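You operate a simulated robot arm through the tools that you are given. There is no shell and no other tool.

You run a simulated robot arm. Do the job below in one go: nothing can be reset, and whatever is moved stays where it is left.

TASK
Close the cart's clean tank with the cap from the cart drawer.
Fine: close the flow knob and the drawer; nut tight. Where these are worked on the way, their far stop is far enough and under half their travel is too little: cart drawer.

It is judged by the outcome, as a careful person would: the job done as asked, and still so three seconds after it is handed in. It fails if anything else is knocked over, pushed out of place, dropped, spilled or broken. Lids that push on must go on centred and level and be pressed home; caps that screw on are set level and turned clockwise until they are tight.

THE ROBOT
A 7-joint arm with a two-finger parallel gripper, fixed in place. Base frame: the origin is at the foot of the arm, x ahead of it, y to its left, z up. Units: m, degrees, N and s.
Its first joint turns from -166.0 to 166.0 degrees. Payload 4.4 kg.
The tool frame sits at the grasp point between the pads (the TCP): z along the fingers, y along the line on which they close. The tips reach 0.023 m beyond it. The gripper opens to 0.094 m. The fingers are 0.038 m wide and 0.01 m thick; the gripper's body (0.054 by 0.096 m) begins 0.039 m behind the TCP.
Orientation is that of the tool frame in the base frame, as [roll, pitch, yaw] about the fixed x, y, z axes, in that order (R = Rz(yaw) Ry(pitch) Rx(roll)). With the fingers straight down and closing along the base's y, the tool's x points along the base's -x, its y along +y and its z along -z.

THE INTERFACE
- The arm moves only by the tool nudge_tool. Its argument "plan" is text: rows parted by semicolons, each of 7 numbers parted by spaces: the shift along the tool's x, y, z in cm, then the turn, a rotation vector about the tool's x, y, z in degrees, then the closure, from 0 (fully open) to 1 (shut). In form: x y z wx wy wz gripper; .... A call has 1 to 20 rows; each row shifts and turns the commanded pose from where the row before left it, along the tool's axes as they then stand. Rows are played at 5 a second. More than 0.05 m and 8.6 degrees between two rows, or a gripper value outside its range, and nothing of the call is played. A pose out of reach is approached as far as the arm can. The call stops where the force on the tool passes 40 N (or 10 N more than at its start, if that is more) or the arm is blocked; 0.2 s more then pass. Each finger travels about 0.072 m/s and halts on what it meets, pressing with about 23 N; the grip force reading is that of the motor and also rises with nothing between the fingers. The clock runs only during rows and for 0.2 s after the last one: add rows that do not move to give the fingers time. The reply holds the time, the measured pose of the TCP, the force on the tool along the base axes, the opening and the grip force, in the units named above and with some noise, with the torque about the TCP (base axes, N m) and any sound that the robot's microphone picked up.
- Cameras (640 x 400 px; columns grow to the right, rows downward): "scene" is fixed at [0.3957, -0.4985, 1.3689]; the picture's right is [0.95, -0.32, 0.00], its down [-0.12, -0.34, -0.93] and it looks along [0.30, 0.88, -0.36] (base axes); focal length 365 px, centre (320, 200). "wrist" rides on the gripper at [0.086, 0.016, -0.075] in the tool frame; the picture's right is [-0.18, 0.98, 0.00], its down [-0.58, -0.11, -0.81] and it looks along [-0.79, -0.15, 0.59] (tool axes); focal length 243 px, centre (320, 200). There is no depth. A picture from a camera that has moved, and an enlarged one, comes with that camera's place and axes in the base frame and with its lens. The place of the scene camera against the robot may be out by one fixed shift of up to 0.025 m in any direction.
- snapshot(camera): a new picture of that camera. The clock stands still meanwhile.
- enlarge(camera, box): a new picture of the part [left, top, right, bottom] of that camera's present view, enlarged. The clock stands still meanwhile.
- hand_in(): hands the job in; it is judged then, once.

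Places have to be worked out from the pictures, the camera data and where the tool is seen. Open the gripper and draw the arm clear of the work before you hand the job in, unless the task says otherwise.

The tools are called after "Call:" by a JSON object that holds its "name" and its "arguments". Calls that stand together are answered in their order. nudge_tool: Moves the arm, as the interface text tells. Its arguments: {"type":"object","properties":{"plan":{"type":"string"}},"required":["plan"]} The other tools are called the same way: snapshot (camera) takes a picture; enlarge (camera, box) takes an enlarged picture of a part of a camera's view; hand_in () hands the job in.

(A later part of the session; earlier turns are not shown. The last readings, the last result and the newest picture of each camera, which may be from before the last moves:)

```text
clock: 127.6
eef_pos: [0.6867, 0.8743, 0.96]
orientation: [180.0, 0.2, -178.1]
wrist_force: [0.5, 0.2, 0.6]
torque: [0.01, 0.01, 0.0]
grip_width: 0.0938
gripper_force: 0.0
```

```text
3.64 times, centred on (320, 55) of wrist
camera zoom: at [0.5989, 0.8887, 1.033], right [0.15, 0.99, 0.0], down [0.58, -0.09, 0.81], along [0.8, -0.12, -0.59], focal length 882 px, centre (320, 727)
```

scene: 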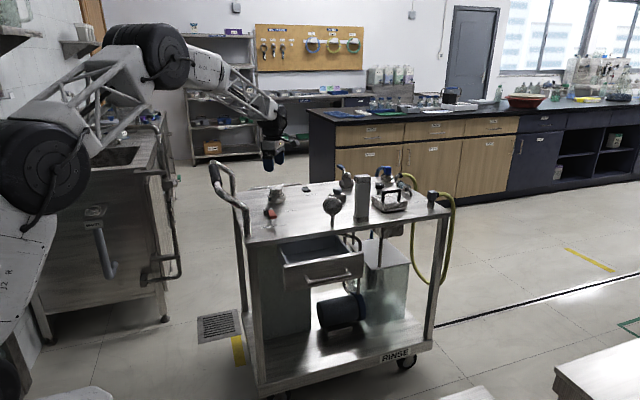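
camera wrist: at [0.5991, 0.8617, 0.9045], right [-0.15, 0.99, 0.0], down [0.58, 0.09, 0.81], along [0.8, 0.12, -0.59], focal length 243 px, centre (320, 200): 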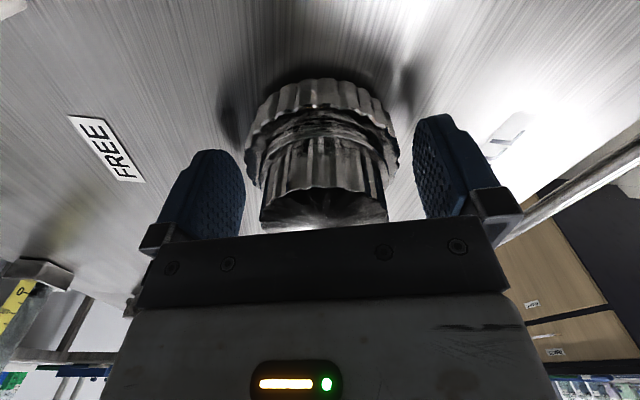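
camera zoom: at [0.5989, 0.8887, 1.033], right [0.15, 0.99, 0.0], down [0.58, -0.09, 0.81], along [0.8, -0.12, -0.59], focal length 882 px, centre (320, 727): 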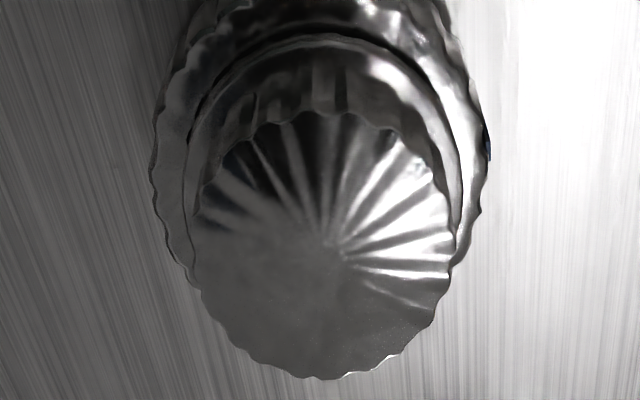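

The cap did not move and the nut's mark now points to +y. To be certain whether the cap itself is held (or needs a clockwise turn of its own), I wind the gripper back and will grip the knob for a gentle clockwise feel-test.

Call:
{"name": "nudge_tool", "arguments": {"plan": "0 0 0 0 0 -8.5 0; 0 0 0 0 0 -8.5 0; 0 0 0 0 0 -8.5 0; 0 0 0 0 0 -8.5 0; 0 0 0 0 0 -8.5 0; 0 0 0 0 0 -8.5 0; 0 0 0 0 0 -8.5 0; 0 0 0 0 0 -8.5 0; 0 0 0 0 0 -8.5 0; 0 0 0 0 0 -8.5 0; 0 0 0 0 0 -8.5 0; 0 0 0 0 0 -8.5 0; 0 0 0 0 0 -8.5 0; 0 0 0 0 0 -8.5 0; 0 0 0 0 0 0 0; 0 0 0 0 0 0 0"}}

Call:
{"name": "nudge_tool", "arguments": {"plan": "0 0 3 0 0 0 0; 0 0 3 0 0 0 0; 0 0 2 0 0 0 0; 0 0 1.3 0 0 0 0; 0 0 0.4 0 0 0 0; 0 0 0 0 0 0 0; 0 0 0 0 0 0 0"}}

Call:
{"name": "snapshot", "arguments": {"camera": "wrist"}}

Call:
{"name": "enlarge", "arguments": {"camera": "scene", "box": [254, 178, 302, 208]}}

```text
clock: 131.0
eef_pos: [0.6855, 0.8752, 0.9612]
orientation: [-179.8, -0.2, -59.0]
wrist_force: [0.4, 0.0, 0.0]
torque: [0.02, -0.01, 0.01]
grip_width: 0.0941
gripper_force: 0.0
```

```text
clock: 132.6
eef_pos: [0.6882, 0.8746, 0.8637]
orientation: [-179.9, -0.1, -59.1]
wrist_force: [-0.7, 0.4, 0.8]
torque: [-0.01, 0.01, 0.0]
grip_width: 0.0944
gripper_force: 0.0
```

```text
taken
camera wrist: at [0.7172, 0.7921, 0.9368], right [-0.94, -0.35, 0.0], down [-0.21, 0.55, 0.81], along [-0.28, 0.76, -0.59], focal length 243 px, centre (320, 200)
```

wrist: 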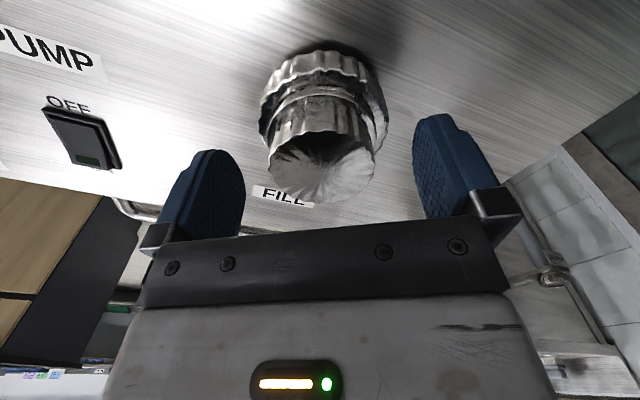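

```text
13.33 times, centred on (278, 193) of scene
camera zoom: at [0.3957, -0.4985, 1.3689], right [0.95, -0.32, 0.0], down [-0.12, -0.34, -0.93], along [0.3, 0.88, -0.36], focal length 4871 px, centre (880, 293)
```

zoom: 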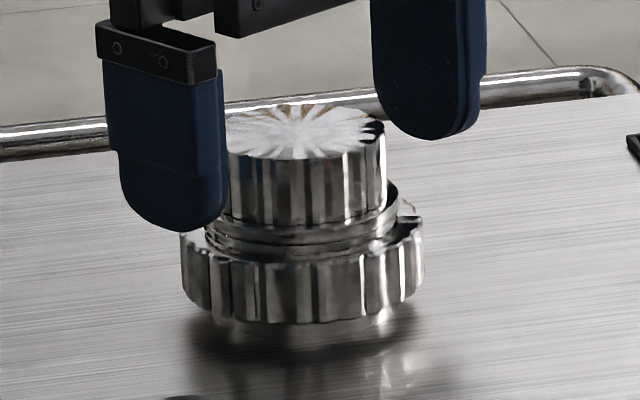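

The knob is centred to under 1 mm along the closing line. I close on it gently.

Call:
{"name": "nudge_tool", "arguments": {"plan": "0 0 0 0 0 0 0.2; 0 0 0 0 0 0 0.35; 0 0 0 0 0 0 0.42; 0 0 0 0 0 0 0.47; 0 0 0 0 0 0 0.55; 0 0 0 0 0 0 0.6; 0 0 0 0 0 0 0.6"}}

Call:
{"name": "enlarge", "arguments": {"camera": "scene", "box": [260, 182, 296, 206]}}

```text
clock: 134.2
eef_pos: [0.6873, 0.8741, 0.8635]
orientation: [-179.8, -0.1, -59.0]
wrist_force: [-13.2, -10.9, 4.3]
torque: [-0.36, 0.46, 0.03]
grip_width: 0.052
gripper_force: 22.9
```

```text
16.00 times, centred on (278, 194) of scene
camera zoom: at [0.3957, -0.4985, 1.3689], right [0.95, -0.32, 0.0], down [-0.12, -0.34, -0.93], along [0.3, 0.88, -0.36], focal length 5845 px, centre (992, 296)
```

zoom: 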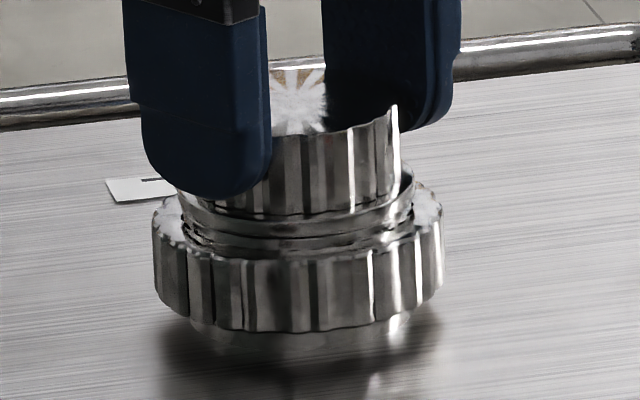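

A 17 N side reaction with the cap not moving suggests it is now held fast. I try a small clockwise twist to confirm.

Call:
{"name": "nudge_tool", "arguments": {"plan": "0 0 0 0 0 2 0.6; 0 0 0 0 0 2 0.6; 0 0 0 0 0 2 0.6; 0 0 0 0 0 0 0.6"}}

Call:
{"name": "enlarge", "arguments": {"camera": "scene", "box": [260, 182, 296, 206]}}

```text
clock: 135.2
eef_pos: [0.6859, 0.8736, 0.8651]
orientation: [-179.8, 0.0, -65.1]
wrist_force: [10.2, 6.5, -8.7]
torque: [0.01, -0.05, 0.02]
grip_width: 0.0518
gripper_force: 22.9
```

```text
16.00 times, centred on (278, 194) of scene
camera zoom: at [0.3957, -0.4985, 1.3689], right [0.95, -0.32, 0.0], down [-0.12, -0.34, -0.93], along [0.3, 0.88, -0.36], focal length 5845 px, centre (992, 296)
```

zoom: 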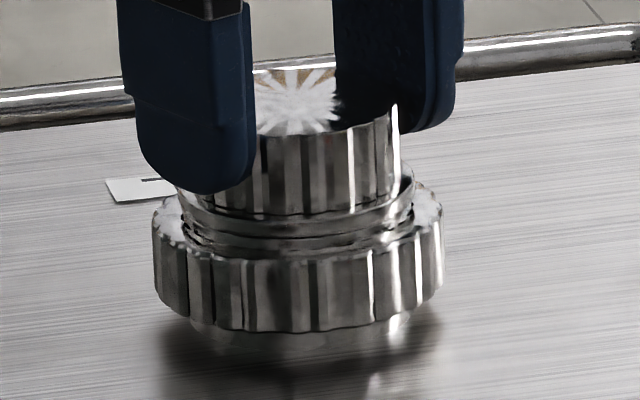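

The ribs did not move although the gripper turned: the cap is locked in place. I release it and rise clear.

Call:
{"name": "nudge_tool", "arguments": {"plan": "0 0 0 0 0 0 0.4; 0 0 0 0 0 0 0.2; 0 0 0 0 0 0 0; 0 0 0 0 0 0 0; 0 0 -2 0 0 0 0; 0 0 -4 0 0 0 0; 0 0 -4 0 0 0 0; 0 0 -4 0 0 0 0; 0 0 0 0 0 0 0; 0 0 0 0 0 0 0"}}

Call:
{"name": "enlarge", "arguments": {"camera": "scene", "box": [260, 182, 296, 206]}}

Call:
{"name": "enlarge", "arguments": {"camera": "scene", "box": [325, 178, 373, 208]}}

```text
clock: 137.4
eef_pos: [0.685, 0.8756, 1.0063]
orientation: [-179.7, 0.0, -65.1]
wrist_force: [0.3, -0.3, -0.1]
torque: [0.0, 0.01, 0.0]
grip_width: 0.0939
gripper_force: 0.0
```

```text
16.00 times, centred on (278, 194) of scene
camera zoom: at [0.3957, -0.4985, 1.3689], right [0.95, -0.32, 0.0], down [-0.12, -0.34, -0.93], along [0.3, 0.88, -0.36], focal length 5845 px, centre (992, 296)
```

zoom: 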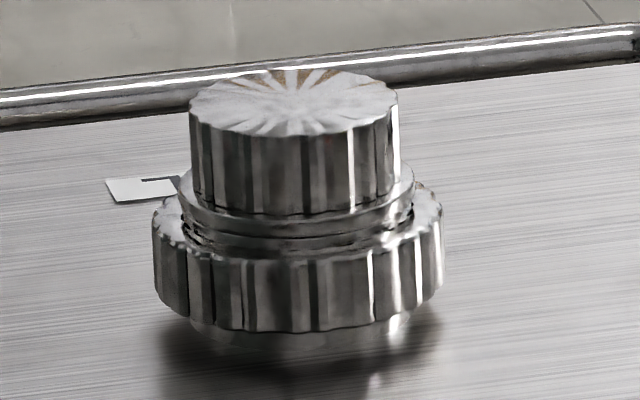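

```text
13.33 times, centred on (349, 193) of scene
camera zoom: at [0.3957, -0.4985, 1.3689], right [0.95, -0.32, 0.0], down [-0.12, -0.34, -0.93], along [0.3, 0.88, -0.36], focal length 4871 px, centre (-67, 293)
```

zoom: 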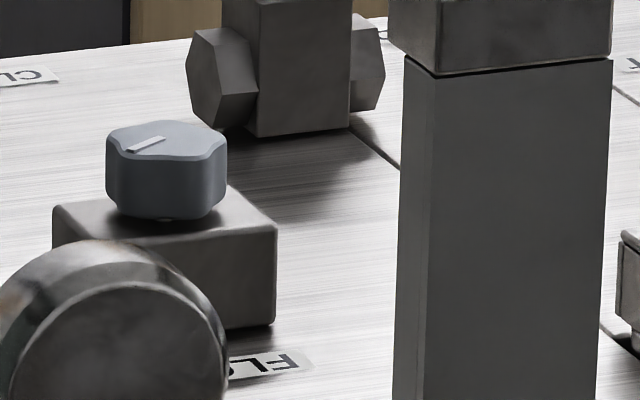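

The cap is locked and centred. Next is the FLOW knob at about (0.906, 0.779); I turn the gripper so its camera is away from the tall column, and hover above the knob.

Call:
{"name": "nudge_tool", "arguments": {"plan": "0 0 0 0 0 8.2 0; 0 0 0 0 0 8.2 0; 0 0 0 0 0 8.2 0; 0 0 0 0 0 8.2 0; 0 0 0 0 0 8.2 0; 0 0 0 0 0 8.2 0; 0 0 0 0 0 8.2 0; 0 0 0 0 0 8.2 0; 0 0 0 0 0 8.2 0; 0 0 0 0 0 8.2 0; 0 0 0 0 0 8.2 0; 0 0 0 0 0 8.2 0; 0 0 0 0 0 8.2 0; 0 0 0 0 0 8.2 0; 0 0 0 0 0 0 0"}}

Call:
{"name": "nudge_tool", "arguments": {"plan": "-4.4 -1.9 0 0 0 0 0; -4.4 -1.9 0 0 0 0 0; -4.4 -1.9 0 0 0 0 0; -4.4 -1.9 0 0 0 0 0; -2.2 -0.95 0 0 0 0 0; 0 0 0 0 0 0 0; 0 0 0 0 0 0 0"}}

Call:
{"name": "snapshot", "arguments": {"camera": "wrist"}}

Call:
{"name": "snapshot", "arguments": {"camera": "scene"}}

```text
clock: 140.6
eef_pos: [0.6861, 0.8746, 1.0053]
orientation: [-180.0, 0.3, 179.9]
wrist_force: [-0.5, -1.1, 0.4]
torque: [0.04, -0.04, 0.01]
grip_width: 0.0941
gripper_force: 0.1
```

```text
clock: 142.2
eef_pos: [0.8864, 0.7878, 1.0082]
orientation: [-179.9, 0.3, -179.9]
wrist_force: [-0.6, 0.7, 0.0]
torque: [0.04, 0.0, 0.01]
grip_width: 0.0943
gripper_force: 0.0
```

```text
taken
camera wrist: at [0.7992, 0.8046, 1.0808], right [0.18, 0.98, 0.0], down [0.58, -0.11, 0.81], along [0.8, -0.15, -0.59], focal length 243 px, centre (320, 200)
```

wrist: 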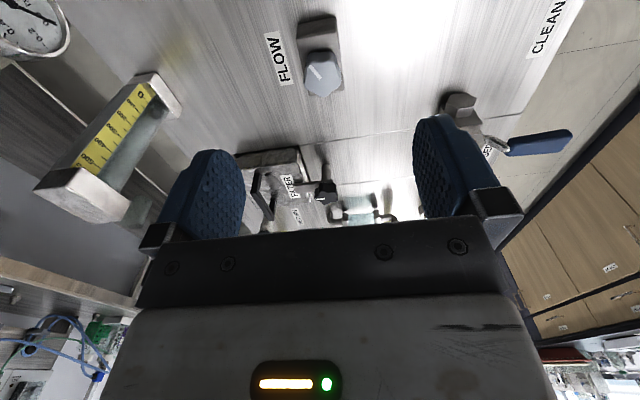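

```text
taken
```

scene: 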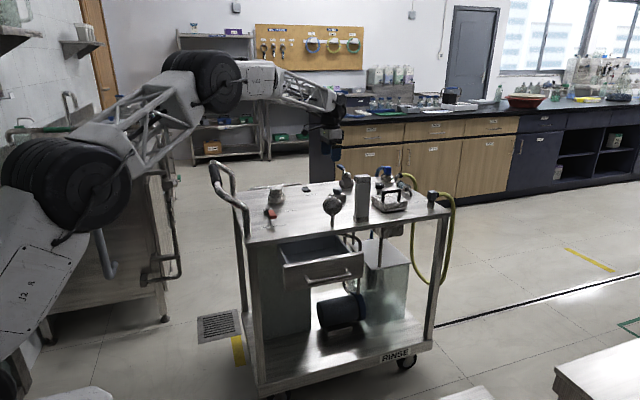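

I enlarge the knob, the sight column and the gauge.

Call:
{"name": "enlarge", "arguments": {"camera": "wrist", "box": [256, 0, 384, 105]}}

Call:
{"name": "enlarge", "arguments": {"camera": "wrist", "box": [0, 0, 240, 230]}}

```text
3.81 times, centred on (320, 52) of wrist
camera zoom: at [0.7992, 0.8046, 1.0808], right [0.18, 0.98, 0.0], down [0.58, -0.11, 0.81], along [0.8, -0.15, -0.59], focal length 924 px, centre (320, 762)
```

zoom: 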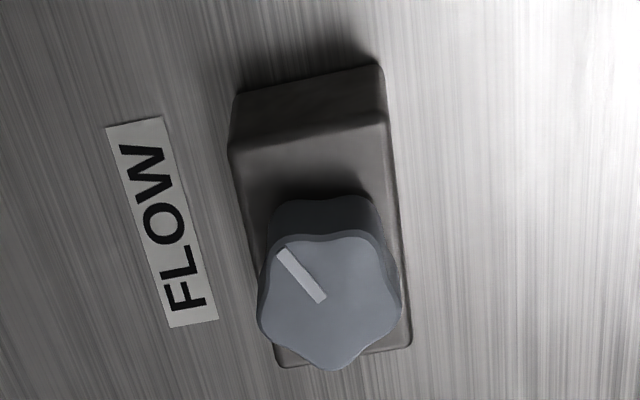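

```text
1.74 times, centred on (120, 115) of wrist
camera zoom: at [0.7992, 0.8046, 1.0808], right [0.18, 0.98, 0.0], down [0.58, -0.11, 0.81], along [0.8, -0.15, -0.59], focal length 422 px, centre (668, 348)
```

zoom: 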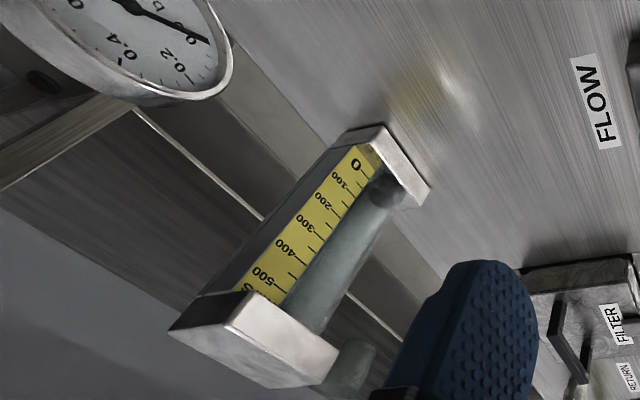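

The rotameter reads about 0 and the knob's white pointer is at azimuth ~205°. I triangulate the knob at about (0.921, 0.786, top 0.84), centre over it and lower partway.

Call:
{"name": "nudge_tool", "arguments": {"plan": "-3.4 -0.2 0 0 0 0 0; 0 0 3 0 0 0 0; 0 0 3 0 0 0 0; 0 0 0 0 0 0 0; 0 0 0 0 0 0 0"}}

Call:
{"name": "snapshot", "arguments": {"camera": "wrist"}}

Call:
{"name": "enlarge", "arguments": {"camera": "wrist", "box": [256, 10, 384, 130]}}

Call:
{"name": "enlarge", "arguments": {"camera": "scene", "box": [315, 160, 379, 208]}}

```text
clock: 143.4
eef_pos: [0.9183, 0.7874, 0.9486]
orientation: [180.0, 0.1, -179.9]
wrist_force: [-0.4, 0.5, 0.2]
torque: [-0.01, 0.0, 0.03]
grip_width: 0.0938
gripper_force: 0.1
```

```text
taken
camera wrist: at [0.8314, 0.8028, 1.0207], right [0.18, 0.98, 0.0], down [0.58, -0.11, 0.81], along [0.8, -0.15, -0.59], focal length 243 px, centre (320, 200)
```

wrist: 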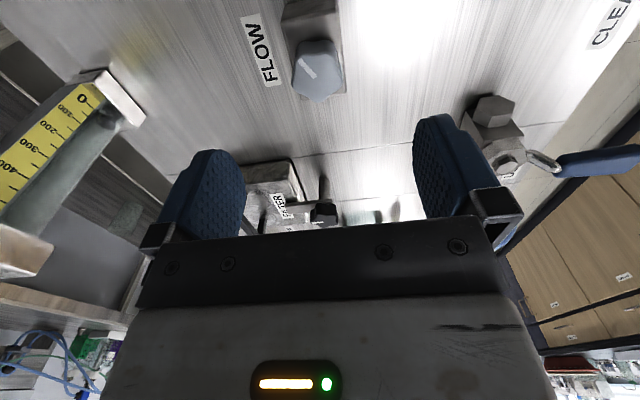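

```text
3.33 times, centred on (320, 70) of wrist
camera zoom: at [0.8314, 0.8028, 1.0207], right [0.18, 0.98, 0.0], down [0.58, -0.11, 0.81], along [0.8, -0.15, -0.59], focal length 809 px, centre (320, 633)
```

zoom: 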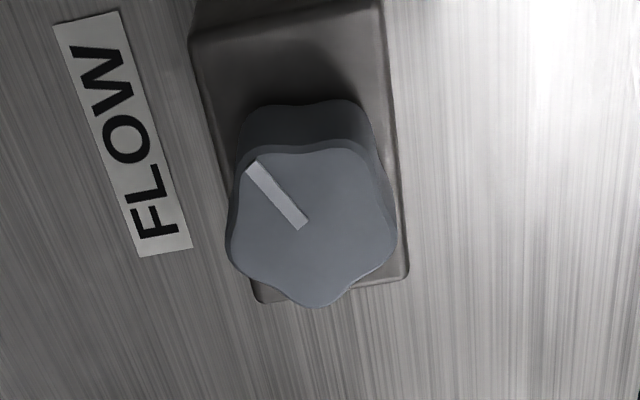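

```text
8.33 times, centred on (347, 184) of scene
camera zoom: at [0.3957, -0.4985, 1.3689], right [0.95, -0.32, 0.0], down [-0.12, -0.34, -0.93], along [0.3, 0.88, -0.36], focal length 3044 px, centre (95, 333)
```

zoom: 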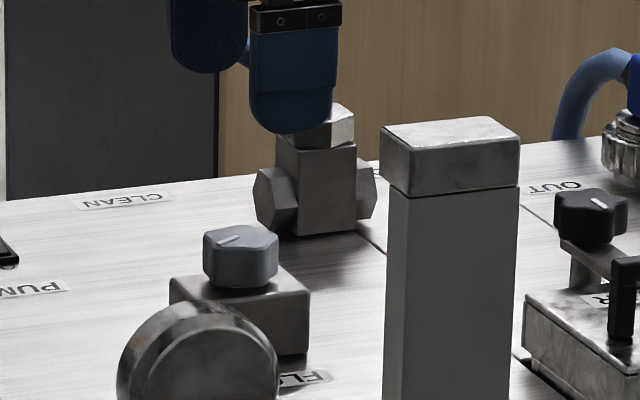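

The knob is about 7 mm further in +x. I wind the gripper back 50° counter-clockwise, then centre and lower it around the knob.

Call:
{"name": "nudge_tool", "arguments": {"plan": "-0.7 -0.2 0 0 0 0 0; 0 0 0 0 0 -8.3 0; 0 0 0 0 0 -8.3 0; 0 0 0 0 0 -8.3 0; 0 0 0 0 0 -8.3 0; 0 0 0 0 0 -8.3 0; 0 0 0 0 0 -8.3 0; 0 0 3 0 0 0 0; 0 0 3 0 0 0 0; 0 0 2 0 0 0 0; 0 0 0 0 0 0 0; 0 0 0 0 0 0 0"}}

Call:
{"name": "snapshot", "arguments": {"camera": "wrist"}}

Call:
{"name": "enlarge", "arguments": {"camera": "scene", "box": [315, 160, 379, 208]}}

```text
clock: 146.0
eef_pos: [0.9251, 0.7868, 0.8644]
orientation: [-179.8, 0.2, -130.2]
wrist_force: [-0.9, -0.2, 0.3]
torque: [-0.01, 0.01, 0.0]
grip_width: 0.0941
gripper_force: 0.0
```

```text
taken
camera wrist: at [0.8572, 0.7309, 0.9365], right [-0.63, 0.77, 0.0], down [0.45, 0.37, 0.81], along [0.63, 0.51, -0.59], focal length 243 px, centre (320, 200)
```

wrist: 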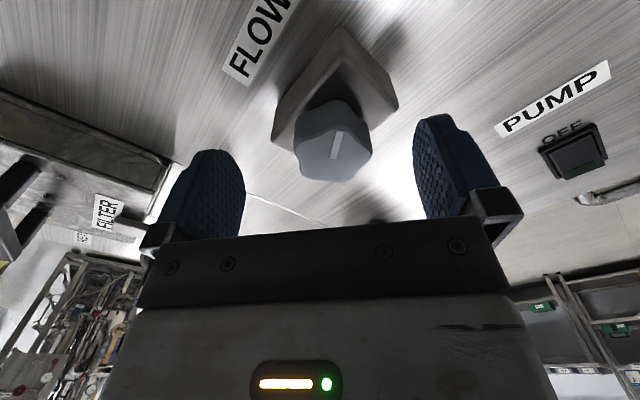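

```text
8.33 times, centred on (347, 184) of scene
camera zoom: at [0.3957, -0.4985, 1.3689], right [0.95, -0.32, 0.0], down [-0.12, -0.34, -0.93], along [0.3, 0.88, -0.36], focal length 3044 px, centre (95, 333)
```

zoom: 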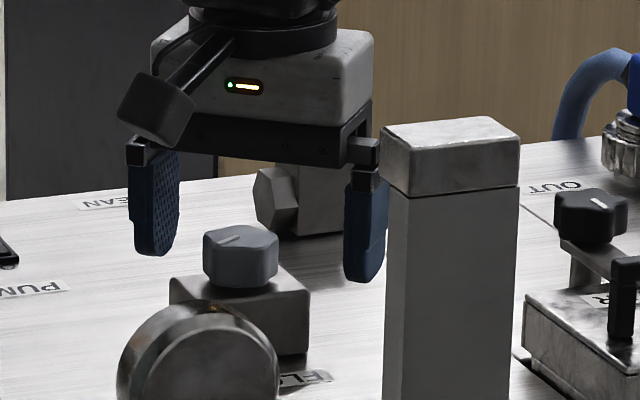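

The knob is about 6–7 mm off along the closing line; I shift over, and lower to grip height.

Call:
{"name": "nudge_tool", "arguments": {"plan": "0 0.6 0 0 0 0 0; 0 0 1 0 0 0 0; 0 0 0.7 0 0 0 0; 0 0 0 0 0 0 0; 0 0 0 0 0 0 0"}}

Call:
{"name": "enlarge", "arguments": {"camera": "wrist", "box": [220, 70, 420, 230]}}

Call:
{"name": "enlarge", "arguments": {"camera": "scene", "box": [323, 170, 371, 206]}}

```text
clock: 147.2
eef_pos: [0.9189, 0.7898, 0.8476]
orientation: [-179.7, 0.2, -130.1]
wrist_force: [0.2, 0.4, -0.1]
torque: [0.02, -0.03, 0.03]
grip_width: 0.094
gripper_force: 0.1
```

```text
2.50 times, centred on (320, 150) of wrist
camera zoom: at [0.8514, 0.7337, 0.9207], right [-0.63, 0.77, 0.0], down [0.45, 0.37, 0.81], along [0.63, 0.51, -0.59], focal length 606 px, centre (320, 325)
```

zoom: 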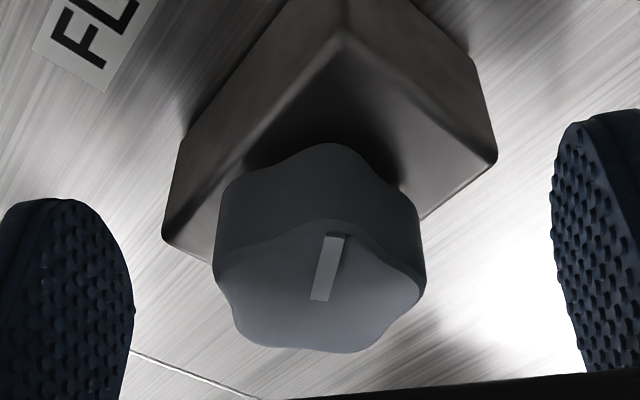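

```text
11.11 times, centred on (347, 188) of scene
camera zoom: at [0.3957, -0.4985, 1.3689], right [0.95, -0.32, 0.0], down [-0.12, -0.34, -0.93], along [0.3, 0.88, -0.36], focal length 4059 px, centre (20, 333)
```

zoom: 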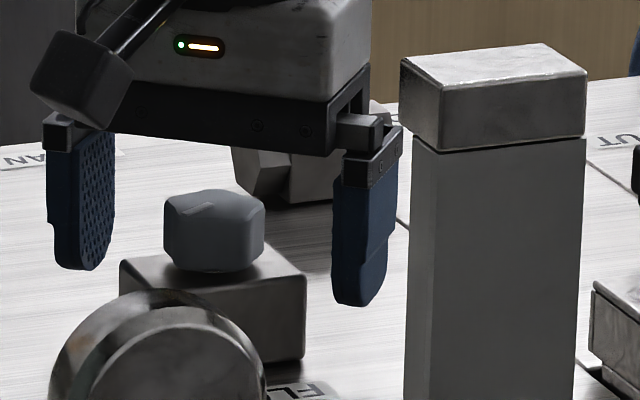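

Comparing finger-tip rows with the knob in the scene view, the knob is higher than I thought (base ≈0.838, top ≈0.856), so my tips would hit its block. I raise 1.6 cm and shift 5 mm toward the camera side.

Call:
{"name": "nudge_tool", "arguments": {"plan": "0 0 -1.6 0 0 0 0; 0.5 0 0 0 0 0 0; 0 0 0 0 0 0 0; 0 0 0 0 0 0 0"}}

Call:
{"name": "enlarge", "arguments": {"camera": "wrist", "box": [220, 70, 420, 230]}}

Call:
{"name": "enlarge", "arguments": {"camera": "scene", "box": [323, 170, 371, 206]}}

```text
clock: 148.2
eef_pos: [0.9159, 0.7851, 0.8638]
orientation: [-179.8, 0.2, -130.1]
wrist_force: [0.1, 0.0, 0.3]
torque: [0.01, -0.02, 0.02]
grip_width: 0.0939
gripper_force: 0.0
```

```text
2.50 times, centred on (320, 150) of wrist
camera zoom: at [0.8473, 0.7297, 0.9371], right [-0.63, 0.77, 0.0], down [0.45, 0.37, 0.81], along [0.63, 0.51, -0.59], focal length 606 px, centre (320, 325)
```

zoom: 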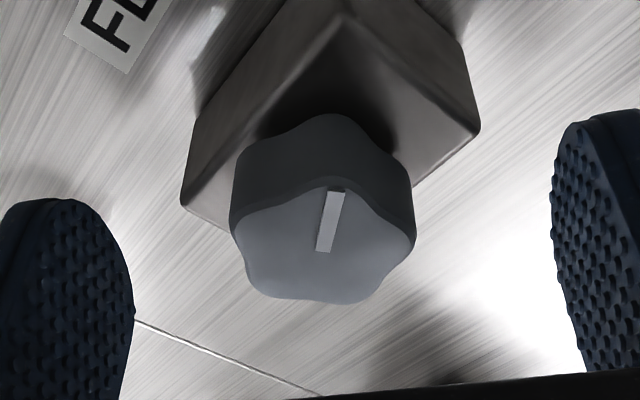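

```text
11.11 times, centred on (347, 188) of scene
camera zoom: at [0.3957, -0.4985, 1.3689], right [0.95, -0.32, 0.0], down [-0.12, -0.34, -0.93], along [0.3, 0.88, -0.36], focal length 4059 px, centre (20, 333)
```

zoom: 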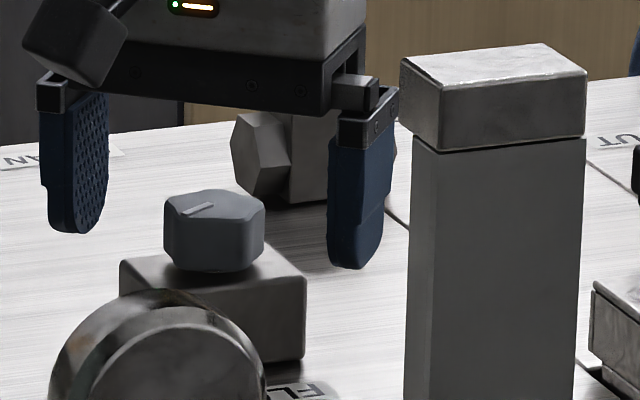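

The fingertips are now just above the block, with the knob centred. I close on it.

Call:
{"name": "nudge_tool", "arguments": {"plan": "0 0 0 0 0 0 0.3; 0 0 0 0 0 0 0.5; 0 0 0 0 0 0 0.6; 0 0 0 0 0 0 0.65; 0 0 0 0 0 0 0.7; 0 0 0 0 0 0 0.75; 0 0 0 0 0 0 0.75"}}

Call:
{"name": "enlarge", "arguments": {"camera": "wrist", "box": [220, 70, 420, 230]}}

```text
clock: 149.8
eef_pos: [0.9162, 0.7856, 0.8643]
orientation: [-179.8, 0.2, -130.1]
wrist_force: [-5.5, 2.9, -0.3]
torque: [0.12, 0.22, -0.13]
grip_width: 0.0346
gripper_force: 44.7
```

```text
2.50 times, centred on (320, 150) of wrist
camera zoom: at [0.8472, 0.7299, 0.9371], right [-0.63, 0.77, 0.0], down [0.45, 0.37, 0.81], along [0.63, 0.51, -0.59], focal length 606 px, centre (320, 325)
```

zoom: 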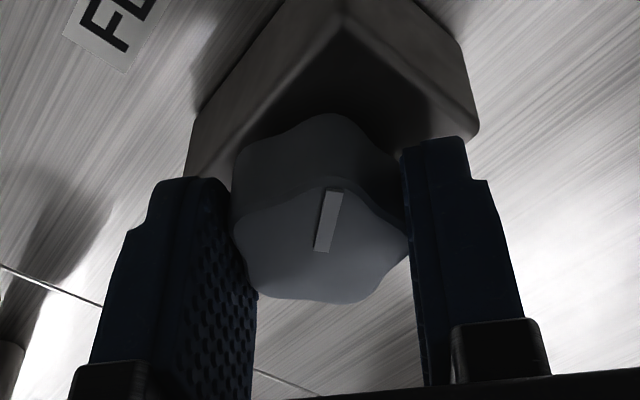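

The knob is held (3.5 cm). I turn clockwise in small steps, watching torque and the pointer.

Call:
{"name": "nudge_tool", "arguments": {"plan": "0 0 0 0 0 3 0.75; 0 0 0 0 0 3 0.75; 0 0 0 0 0 3 0.75; 0 0 0 0 0 3 0.75; 0 0 0 0 0 0 0.75"}}

Call:
{"name": "enlarge", "arguments": {"camera": "wrist", "box": [220, 70, 420, 230]}}

Call:
{"name": "enlarge", "arguments": {"camera": "scene", "box": [323, 170, 371, 206]}}

```text
clock: 151.0
eef_pos: [0.9159, 0.786, 0.863]
orientation: [-179.9, 0.1, -142.0]
wrist_force: [-27.0, -8.3, -1.5]
torque: [-0.06, 0.97, -0.06]
grip_width: 0.0343
gripper_force: 45.3
```

```text
2.50 times, centred on (320, 150) of wrist
camera zoom: at [0.8376, 0.7455, 0.9371], right [-0.46, 0.89, 0.0], down [0.52, 0.27, 0.81], along [0.72, 0.37, -0.59], focal length 606 px, centre (320, 325)
```

zoom: 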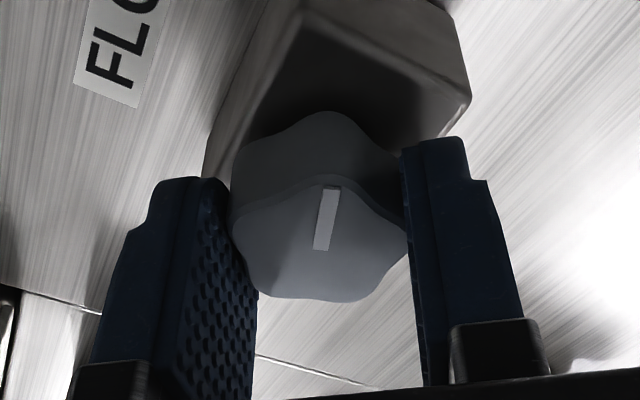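

```text
11.11 times, centred on (347, 188) of scene
camera zoom: at [0.3957, -0.4985, 1.3689], right [0.95, -0.32, 0.0], down [-0.12, -0.34, -0.93], along [0.3, 0.88, -0.36], focal length 4059 px, centre (20, 333)
```

zoom: 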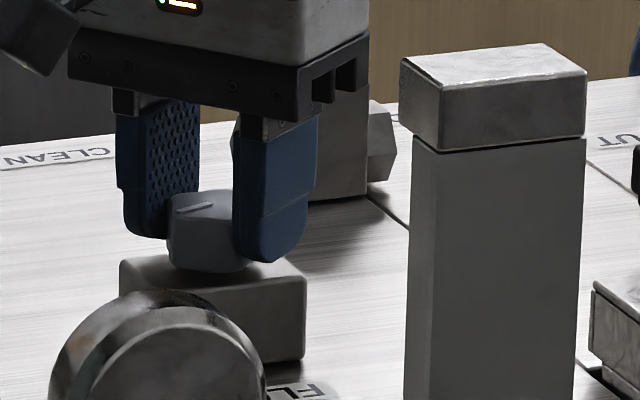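

The knob turns freely clockwise, so it was open. I trim the side load and continue clockwise.

Call:
{"name": "nudge_tool", "arguments": {"plan": "0.06 0.02 0 0 0 0 0.75; 0 0 0 0 0 4 0.75; 0 0 0 0 0 4 0.75; 0 0 0 0 0 4 0.75; 0 0 0 0 0 4 0.75; 0 0 0 0 0 4 0.75; 0 0 0 0 0 4 0.75; 0 0 0 0 0 4 0.75; 0 0 0 0 0 0 0.75"}}

Call:
{"name": "enlarge", "arguments": {"camera": "wrist", "box": [220, 70, 420, 230]}}

```text
clock: 153.0
eef_pos: [0.9163, 0.7851, 0.8636]
orientation: [-179.8, 0.2, -170.1]
wrist_force: [-37.0, -8.0, -7.1]
torque: [-0.04, 0.56, 0.03]
grip_width: 0.0342
gripper_force: 44.7
```

```text
2.50 times, centred on (320, 150) of wrist
camera zoom: at [0.8286, 0.7866, 0.9371], right [0.01, 1.0, 0.0], down [0.59, -0.01, 0.81], along [0.81, -0.01, -0.59], focal length 606 px, centre (320, 325)
```

zoom: 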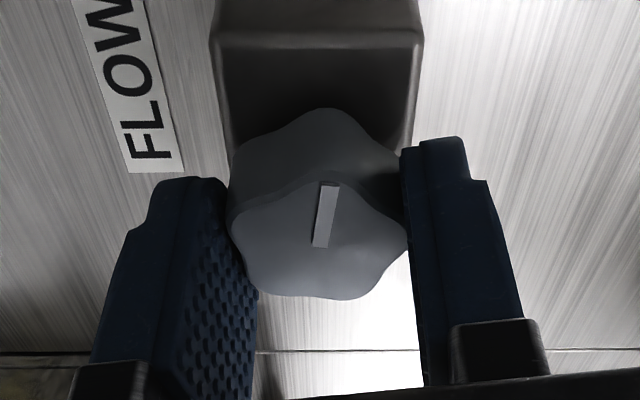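

Still turning without torque, but the side load has grown; I shift 1 mm in -x and go on.

Call:
{"name": "nudge_tool", "arguments": {"plan": "0.1 0 0 0 0 0 0.75; 0 0 0 0 0 4 0.75; 0 0 0 0 0 4 0.75; 0 0 0 0 0 4 0.75; 0 0 0 0 0 4 0.75; 0 0 0 0 0 4 0.75; 0 0 0 0 0 4 0.75; 0 0 0 0 0 4 0.75; 0 0 0 0 0 0 0.75"}}

Call:
{"name": "enlarge", "arguments": {"camera": "wrist", "box": [220, 70, 420, 230]}}

```text
clock: 153.8
eef_pos: [0.9183, 0.7849, 0.8647]
orientation: [179.9, 0.4, -178.1]
wrist_force: [12.3, 16.4, -7.5]
torque: [0.46, -1.32, -0.03]
grip_width: 0.034
gripper_force: 45.2
stopped in row 4: the force on the tool passed its limit at 49 N (the readings are from after the stop); the commanded pose is now the measured one
```

```text
2.50 times, centred on (320, 150) of wrist
camera zoom: at [0.8294, 0.7983, 0.9369], right [0.15, 0.99, 0.0], down [0.58, -0.09, 0.81], along [0.8, -0.12, -0.59], focal length 606 px, centre (320, 325)
```

zoom: 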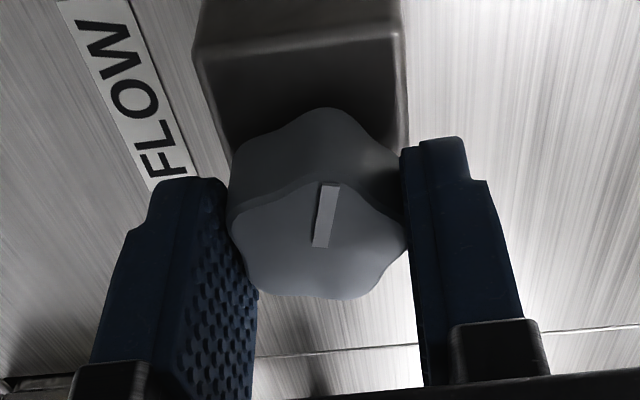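

The stop was a side-load peak that has now relaxed. I continue clockwise.

Call:
{"name": "nudge_tool", "arguments": {"plan": "0 0 0 0 0 4 0.75; 0 0 0 0 0 4 0.75; 0 0 0 0 0 4 0.75; 0 0 0 0 0 4 0.75; 0 0 0 0 0 4 0.75; 0 0 0 0 0 0 0.75"}}

Call:
{"name": "enlarge", "arguments": {"camera": "wrist", "box": [220, 70, 420, 230]}}

```text
clock: 154.7
eef_pos: [0.9174, 0.7842, 0.8653]
orientation: [179.8, 0.4, 169.9]
wrist_force: [10.2, 12.8, -5.1]
torque: [0.25, -0.49, 0.01]
grip_width: 0.034
gripper_force: 45.0
stopped in row 4: the force on the tool passed its limit at 41 N (the readings are from after the stop); the commanded pose is now the measured one
```

```text
2.50 times, centred on (320, 150) of wrist
camera zoom: at [0.834, 0.8158, 0.937], right [0.35, 0.94, 0.0], down [0.55, -0.21, 0.81], along [0.76, -0.28, -0.59], focal length 606 px, centre (320, 325)
```

zoom: 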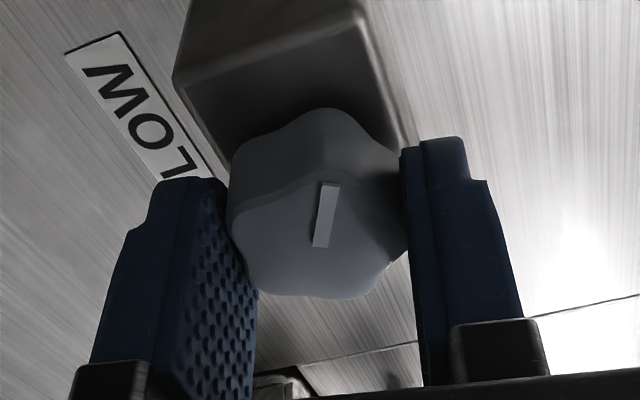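

Call:
{"name": "nudge_tool", "arguments": {"plan": "-0.03 0.05 0 0 0 4 0.75; 0 0 0 0 0 4 0.75; 0 0 0 0 0 4 0.75; 0 0 0 0 0 4 0.75; 0 0 0 0 0 4 0.75; 0 0 0 0 0 4 0.75; 0 0 0 0 0 0 0.75"}}

Call:
{"name": "enlarge", "arguments": {"camera": "wrist", "box": [220, 70, 420, 230]}}

```text
clock: 155.8
eef_pos: [0.9176, 0.7835, 0.8652]
orientation: [179.9, 0.3, 151.8]
wrist_force: [-11.5, -7.3, 6.3]
torque: [-0.66, 0.21, 0.05]
grip_width: 0.0343
gripper_force: 45.1
stopped in row 5: the force on the tool passed its limit at 43 N (the readings are from after the stop); the commanded pose is now the measured one
```

```text
2.50 times, centred on (320, 150) of wrist
camera zoom: at [0.8477, 0.8395, 0.9371], right [0.63, 0.78, 0.0], down [0.46, -0.37, 0.81], along [0.63, -0.51, -0.59], focal length 606 px, centre (320, 325)
```

zoom: 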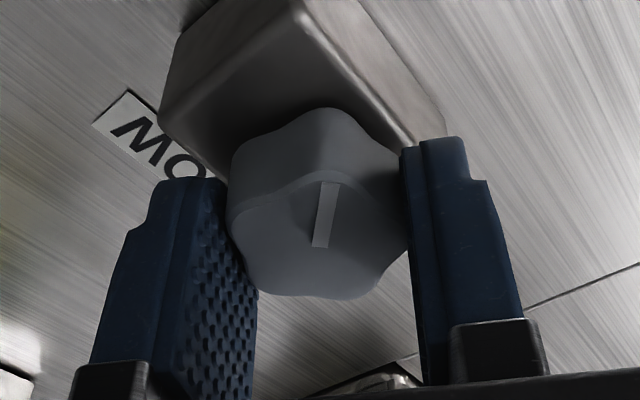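

78° turned, still no stop. I continue.

Call:
{"name": "nudge_tool", "arguments": {"plan": "0 0 0 0 0 4 0.75; 0 0 0 0 0 4 0.75; 0 0 0 0 0 4 0.75; 0 0 0 0 0 4 0.75; 0 0 0 0 0 4 0.75; 0 0 0 0 0 4 0.75; 0 0 0 0 0 0 0.75"}}

Call:
{"name": "enlarge", "arguments": {"camera": "wrist", "box": [220, 70, 420, 230]}}

```text
clock: 157.0
eef_pos: [0.9169, 0.7831, 0.8635]
orientation: [179.8, 0.2, 133.3]
wrist_force: [-13.5, -7.7, 6.3]
torque: [-0.37, 0.6, 0.1]
grip_width: 0.0342
gripper_force: 44.8
stopped in row 5: the force on the tool passed its limit at 42 N (the readings are from after the stop); the commanded pose is now the measured one
```

```text
2.50 times, centred on (320, 150) of wrist
camera zoom: at [0.8687, 0.8581, 0.9372], right [0.84, 0.54, 0.0], down [0.31, -0.5, 0.81], along [0.44, -0.68, -0.59], focal length 606 px, centre (320, 325)
```

zoom: 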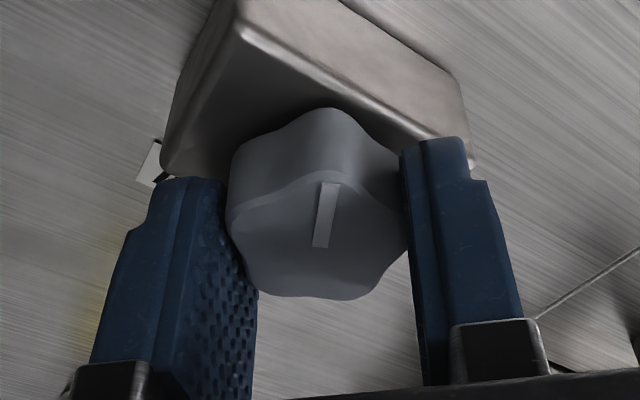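

97° so far, pointer at about 108° azimuth. I keep turning.

Call:
{"name": "nudge_tool", "arguments": {"plan": "0 0 0 0 0 4 0.75; 0 0 0 0 0 4 0.75; 0 0 0 0 0 4 0.75; 0 0 0 0 0 4 0.75; 0 0 0 0 0 4 0.75; 0 0 0 0 0 4 0.75; 0 0 0 0 0 0 0.75"}}

Call:
{"name": "enlarge", "arguments": {"camera": "wrist", "box": [220, 70, 420, 230]}}

```text
clock: 157.5
eef_pos: [0.9168, 0.7823, 0.8641]
orientation: [179.9, 0.1, 127.6]
wrist_force: [-13.2, -7.7, 6.2]
torque: [0.0, 0.56, -0.02]
grip_width: 0.0344
gripper_force: 44.5
stopped in row 2: the force on the tool passed its limit at 42 N (the readings are from after the stop); the commanded pose is now the measured one
```

```text
2.50 times, centred on (320, 150) of wrist
camera zoom: at [0.8761, 0.8623, 0.9371], right [0.89, 0.45, 0.0], down [0.27, -0.53, 0.81], along [0.37, -0.72, -0.59], focal length 606 px, centre (320, 325)
```

zoom: 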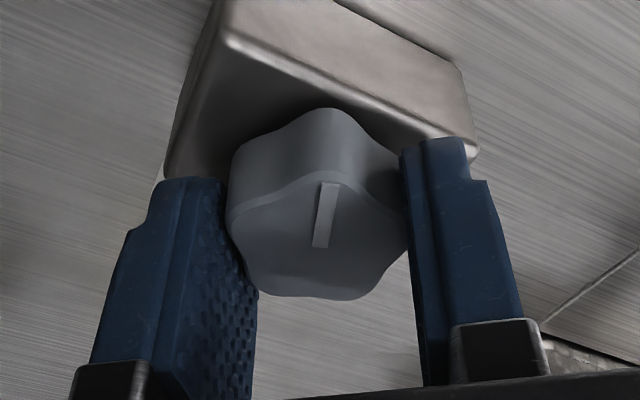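

The side loads come from a 2.6 mm offset between my tool axis and the knob axis. I open slightly, re-centre to (0.915, 0.784), and re-grip.

Call:
{"name": "nudge_tool", "arguments": {"plan": "0 0 0 0 0 0 0.5; 0 0 0 0 0 0 0.5; 0.26 0 0 0 0 0 0.5; 0 0 0 0 0 0 0.5; 0 0 0 0 0 0 0.65; 0 0 0 0 0 0 0.75; 0 0 0 0 0 0 0.75"}}

Call:
{"name": "nudge_tool", "arguments": {"plan": "0 0 0 0 0 4 0.75; 0 0 0 0 0 4 0.75; 0 0 0 0 0 4 0.75; 0 0 0 0 0 4 0.75; 0 0 0 0 0 0 0.75"}}

Call:
{"name": "enlarge", "arguments": {"camera": "wrist", "box": [220, 70, 420, 230]}}

```text
clock: 159.1
eef_pos: [0.9145, 0.7841, 0.8652]
orientation: [180.0, 0.2, 127.6]
wrist_force: [-22.3, -18.6, 4.9]
torque: [-0.51, 0.72, -0.01]
grip_width: 0.0345
gripper_force: 45.6
```

```text
clock: 160.3
eef_pos: [0.9152, 0.786, 0.8642]
orientation: [179.8, 0.2, 111.5]
wrist_force: [10.0, 5.0, -12.0]
torque: [-0.07, -0.26, -0.02]
grip_width: 0.0342
gripper_force: 45.1
```

```text
2.50 times, centred on (320, 150) of wrist
camera zoom: at [0.898, 0.8721, 0.9366], right [0.98, 0.19, 0.0], down [0.11, -0.58, 0.81], along [0.15, -0.79, -0.59], focal length 606 px, centre (320, 325)
```

zoom: 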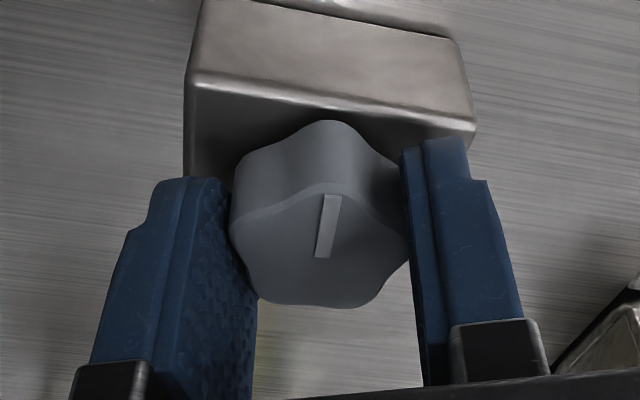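

Better: smooth rotation, 118° so far. I continue.

Call:
{"name": "nudge_tool", "arguments": {"plan": "0 0 0 0 0 4 0.75; 0 0 0 0 0 4 0.75; 0 0 0 0 0 4 0.75; 0 0 0 0 0 4 0.75; 0 0 0 0 0 4 0.75; 0 0 0 0 0 4 0.75; 0 0 0 0 0 0 0.75"}}

Call:
{"name": "enlarge", "arguments": {"camera": "wrist", "box": [220, 70, 420, 230]}}

```text
clock: 161.9
eef_pos: [0.9148, 0.7859, 0.8651]
orientation: [179.8, 0.1, 87.5]
wrist_force: [9.1, 1.6, 2.5]
torque: [-0.32, 0.36, 0.5]
grip_width: 0.0358
gripper_force: 45.3
```

```text
2.50 times, centred on (320, 150) of wrist
camera zoom: at [0.9348, 0.8717, 0.9374], right [0.97, -0.23, 0.0], down [-0.14, -0.58, 0.81], along [-0.18, -0.79, -0.59], focal length 606 px, centre (320, 325)
```

zoom: 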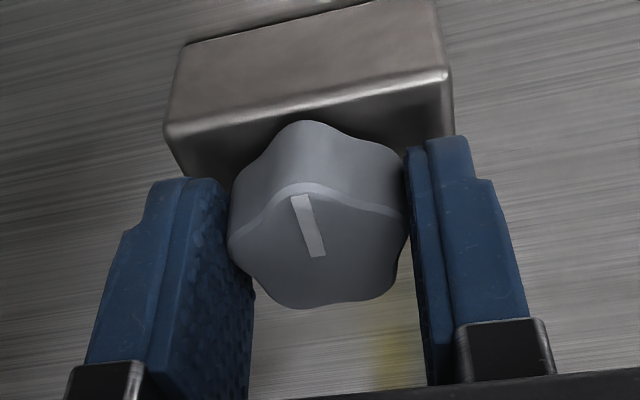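

Torque rose to 0.5 N·m and the pointer slipped relative to the fingers: it now points squarely at +y, i.e. the closed stop. I give one more small turn to confirm.

Call:
{"name": "nudge_tool", "arguments": {"plan": "0 0 0 0 0 3 0.8; 0 0 0 0 0 3 0.8; 0 0 0 0 0 3 0.8; 0 0 0 0 0 0 0.8"}}

Call:
{"name": "enlarge", "arguments": {"camera": "wrist", "box": [220, 70, 420, 230]}}

```text
clock: 162.9
eef_pos: [0.9156, 0.7857, 0.8635]
orientation: [179.8, 0.2, 78.5]
wrist_force: [20.3, 2.5, 1.0]
torque: [-0.09, 0.1, 0.25]
grip_width: 0.0348
gripper_force: 44.8
```

```text
2.50 times, centred on (320, 150) of wrist
camera zoom: at [0.9481, 0.8676, 0.9374], right [0.93, -0.38, 0.0], down [-0.23, -0.55, 0.81], along [-0.3, -0.75, -0.59], focal length 606 px, centre (320, 325)
```

zoom: 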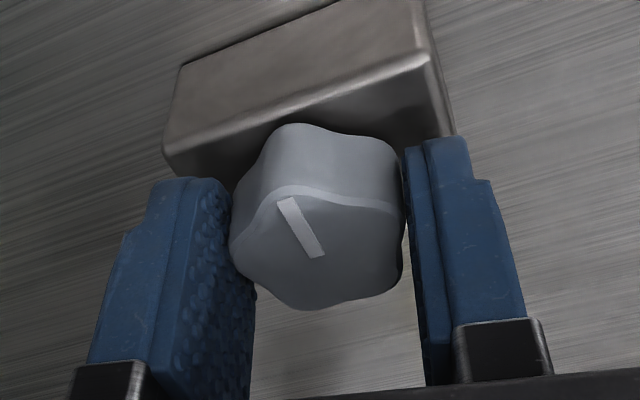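

The pointer stayed put while the gripper turned 9° more: the knob is closed. I open and rise, then verify the pointer.

Call:
{"name": "nudge_tool", "arguments": {"plan": "0 0 0 0 0 0 0.6; 0 0 0 0 0 0 0.4; 0 0 0 0 0 0 0.1; 0 0 0 0 0 0 0; 0 0 0 0 0 0 0; 0 0 -2 0 0 0 0; 0 0 -4 0 0 0 0; 0 0 -4 0 0 0 0; 0 0 -4 0 0 0 0; 0 0 0 0 0 0 0; 0 0 0 0 0 0 0"}}

Call:
{"name": "snapshot", "arguments": {"camera": "wrist"}}

Call:
{"name": "enlarge", "arguments": {"camera": "scene", "box": [323, 170, 371, 206]}}

```text
clock: 165.3
eef_pos: [0.9164, 0.7858, 1.0047]
orientation: [179.8, 0.1, 78.6]
wrist_force: [-0.3, 0.5, 0.3]
torque: [0.0, 0.0, -0.03]
grip_width: 0.0939
gripper_force: 0.1
```

```text
taken
camera wrist: at [0.9487, 0.8684, 1.0768], right [0.93, -0.37, 0.0], down [-0.22, -0.55, 0.81], along [-0.3, -0.75, -0.59], focal length 243 px, centre (320, 200)
```

wrist: 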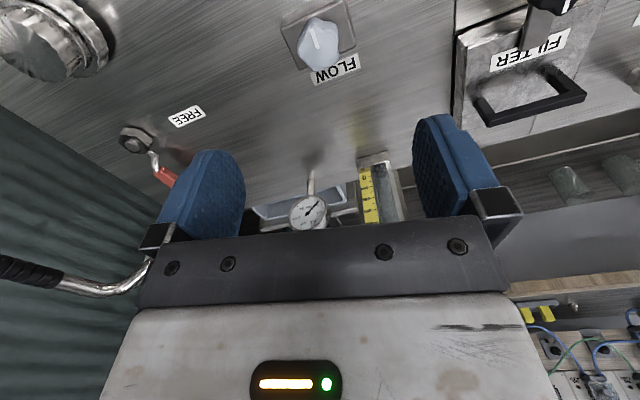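

```text
11.11 times, centred on (347, 188) of scene
camera zoom: at [0.3957, -0.4985, 1.3689], right [0.95, -0.32, 0.0], down [-0.12, -0.34, -0.93], along [0.3, 0.88, -0.36], focal length 4059 px, centre (20, 333)
```

zoom: 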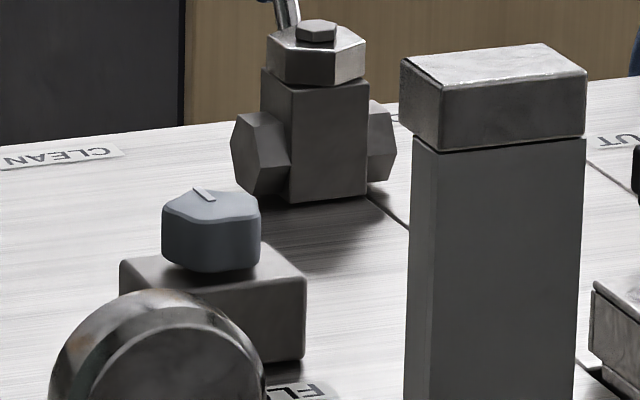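

The pointer now points to +y, closed. Next I close the drawer: I rise, turn back to yaw 180 and return to the spot in front of the drawer.

Call:
{"name": "nudge_tool", "arguments": {"plan": "0 0 -4 0 0 0 0; 0 0 -4 0 0 0 0; 0 0 0 0 0 -8.45 0; 0 0 0 0 0 -8.45 0; 0 0 0 0 0 -8.45 0; 0 0 0 0 0 -8.45 0; 0 0 0 0 0 -8.45 0; 0 0 0 0 0 -8.45 0; 0 0 0 0 0 -8.45 0; 0 0 0 0 0 -8.45 0; 0 0 0 0 0 -8.45 0; 0 0 0 0 0 -8.45 0; 0 0 0 0 0 -8.45 0; 0 0 0 0 0 -8.45 0; 0 0 0 0 0 0 0"}}

Call:
{"name": "nudge_tool", "arguments": {"plan": "1.58 -4.33 0 0 0 0 0; 1.58 -4.33 0 0 0 0 0; 1.58 -4.33 0 0 0 0 0; 1.58 -4.33 0 0 0 0 0; 1.58 -4.33 0 0 0 0 0; 1.58 -4.33 0 0 0 0 0; 1.58 -4.33 0 0 0 0 0; 1.58 -4.33 0 0 0 0 0; 1.58 -4.33 0 0 0 0 0; 1.58 -4.33 0 0 0 0 0; 1.58 -4.33 0 0 0 0 0; 1.58 -4.33 0 0 0 0 0; 0 0 0 0 0 0 0; 0 0 0 0 0 0 0"}}

Call:
{"name": "nudge_tool", "arguments": {"plan": "0 0 0 -8.2 0 0 0; 0 0 0 -8.2 0 0 0; 0 0 0 -8.2 0 0 0; 0 0 0 -8.2 0 0 0; 0 0 0 -8.2 0 0 0; 0 0 0 -8.2 0 0 0; 0 0 0 -8.2 0 0 0; 0 0 0 -8.2 0 0 0; 0 0 0 -8.2 0 0 0; 0 0 0 -8.2 0 0 0; 0 0 0 -8 0 0 0; 0 0 0 0 0 0 0; 0 0 0 0 0 0 0"}}

Call:
{"name": "snapshot", "arguments": {"camera": "scene"}}

```text
clock: 168.5
eef_pos: [0.9146, 0.7853, 1.0833]
orientation: [-180.0, 0.2, -179.9]
wrist_force: [0.4, -0.2, 0.8]
torque: [0.01, 0.02, 0.01]
grip_width: 0.0941
gripper_force: 0.1
```

```text
clock: 171.5
eef_pos: [0.723, 0.2647, 1.0843]
orientation: [-179.9, 0.2, -180.0]
wrist_force: [0.2, -0.1, 0.3]
torque: [-0.02, 0.0, 0.0]
grip_width: 0.094
gripper_force: 0.1
```

```text
clock: 174.3
eef_pos: [0.7257, 0.2659, 1.0844]
orientation: [90.1, 0.2, -180.0]
wrist_force: [-0.2, 0.2, 0.9]
torque: [-0.01, 0.04, -0.02]
grip_width: 0.0938
gripper_force: 0.1
```

```text
taken
```

scene: 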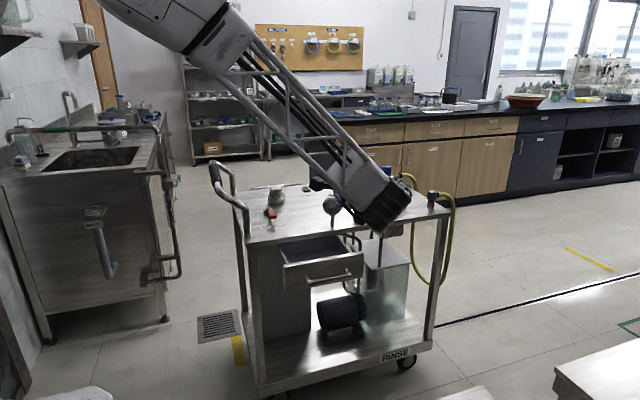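

I lower in front of the handle at y≈0.266, well clear of it.

Call:
{"name": "nudge_tool", "arguments": {"plan": "0 -4.4 0 0 0 0 0; 0 -4.4 0 0 0 0 0; 0 -4.4 0 0 0 0 0; 0 -4.4 0 0 0 0 0; 0 -4.4 0 0 0 0 0; 0 -4.4 0 0 0 0 0; 0 -4.4 0 0 0 0 0; 0 -4.4 0 0 0 0 0; 0 0 0 0 0 0 0; 0 0 0 0 0 0 0"}}

Call:
{"name": "snapshot", "arguments": {"camera": "wrist"}}

```text
clock: 176.5
eef_pos: [0.7261, 0.2656, 0.7329]
orientation: [90.1, 0.1, -180.0]
wrist_force: [0.0, 0.5, -0.7]
torque: [0.01, -0.01, 0.02]
grip_width: 0.0941
gripper_force: 0.2
```

```text
taken
camera wrist: at [0.6389, 0.1914, 0.7478], right [0.18, 0.0, 0.98], down [0.58, -0.81, -0.11], along [0.79, 0.59, -0.15], focal length 243 px, centre (320, 200)
```

wrist: 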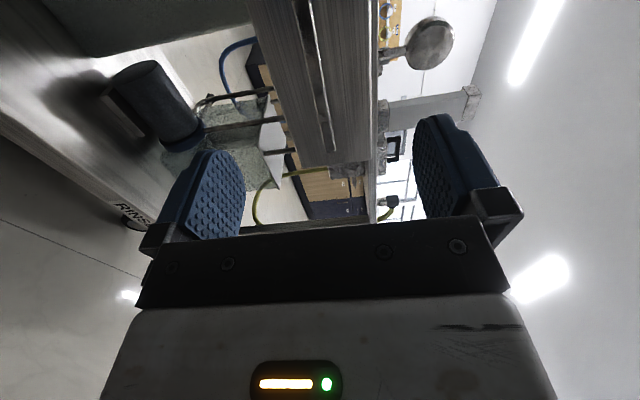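

The handle bar is between the open fingers ahead. I advance 9 cm onto it and close.

Call:
{"name": "nudge_tool", "arguments": {"plan": "0 -0.3 2.5 0 0 0 0; 0 0 2.5 0 0 0 0; 0 0 2.5 0 0 0 0; 0 0 1.5 0 0 0 0; 0 0 0 0 0 0 0; 0 0 0 0 0 0 0"}}

Call:
{"name": "nudge_tool", "arguments": {"plan": "0 0 0 0 0 0 0.4; 0 0 0 0 0 0 0.7; 0 0 0 0 0 0 0.9; 0 0 0 0 0 0 0.95; 0 0 0 0 0 0 0.95"}}

Call:
{"name": "snapshot", "arguments": {"camera": "wrist"}}

```text
clock: 177.9
eef_pos: [0.7261, 0.3556, 0.73]
orientation: [90.1, 0.2, 180.0]
wrist_force: [-1.0, 0.9, -0.8]
torque: [-0.01, 0.02, 0.0]
grip_width: 0.0939
gripper_force: 0.1
```

```text
clock: 179.1
eef_pos: [0.7254, 0.3559, 0.7295]
orientation: [90.1, 0.1, 180.0]
wrist_force: [7.4, 3.2, -10.8]
torque: [-0.09, 1.32, -0.45]
grip_width: 0.011
gripper_force: 45.0
```

```text
taken
camera wrist: at [0.6389, 0.2814, 0.7446], right [0.18, 0.0, 0.98], down [0.58, -0.81, -0.11], along [0.79, 0.59, -0.15], focal length 243 px, centre (320, 200)
```

wrist: 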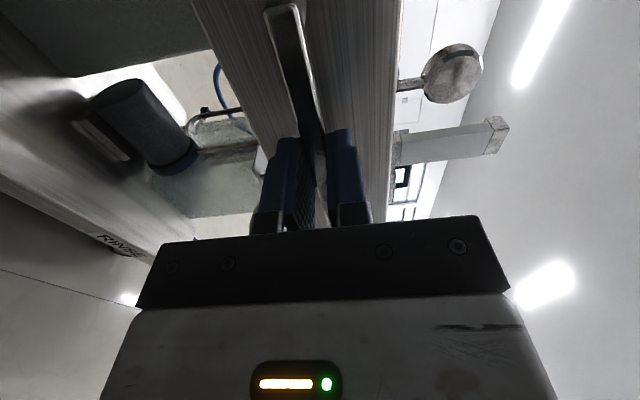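

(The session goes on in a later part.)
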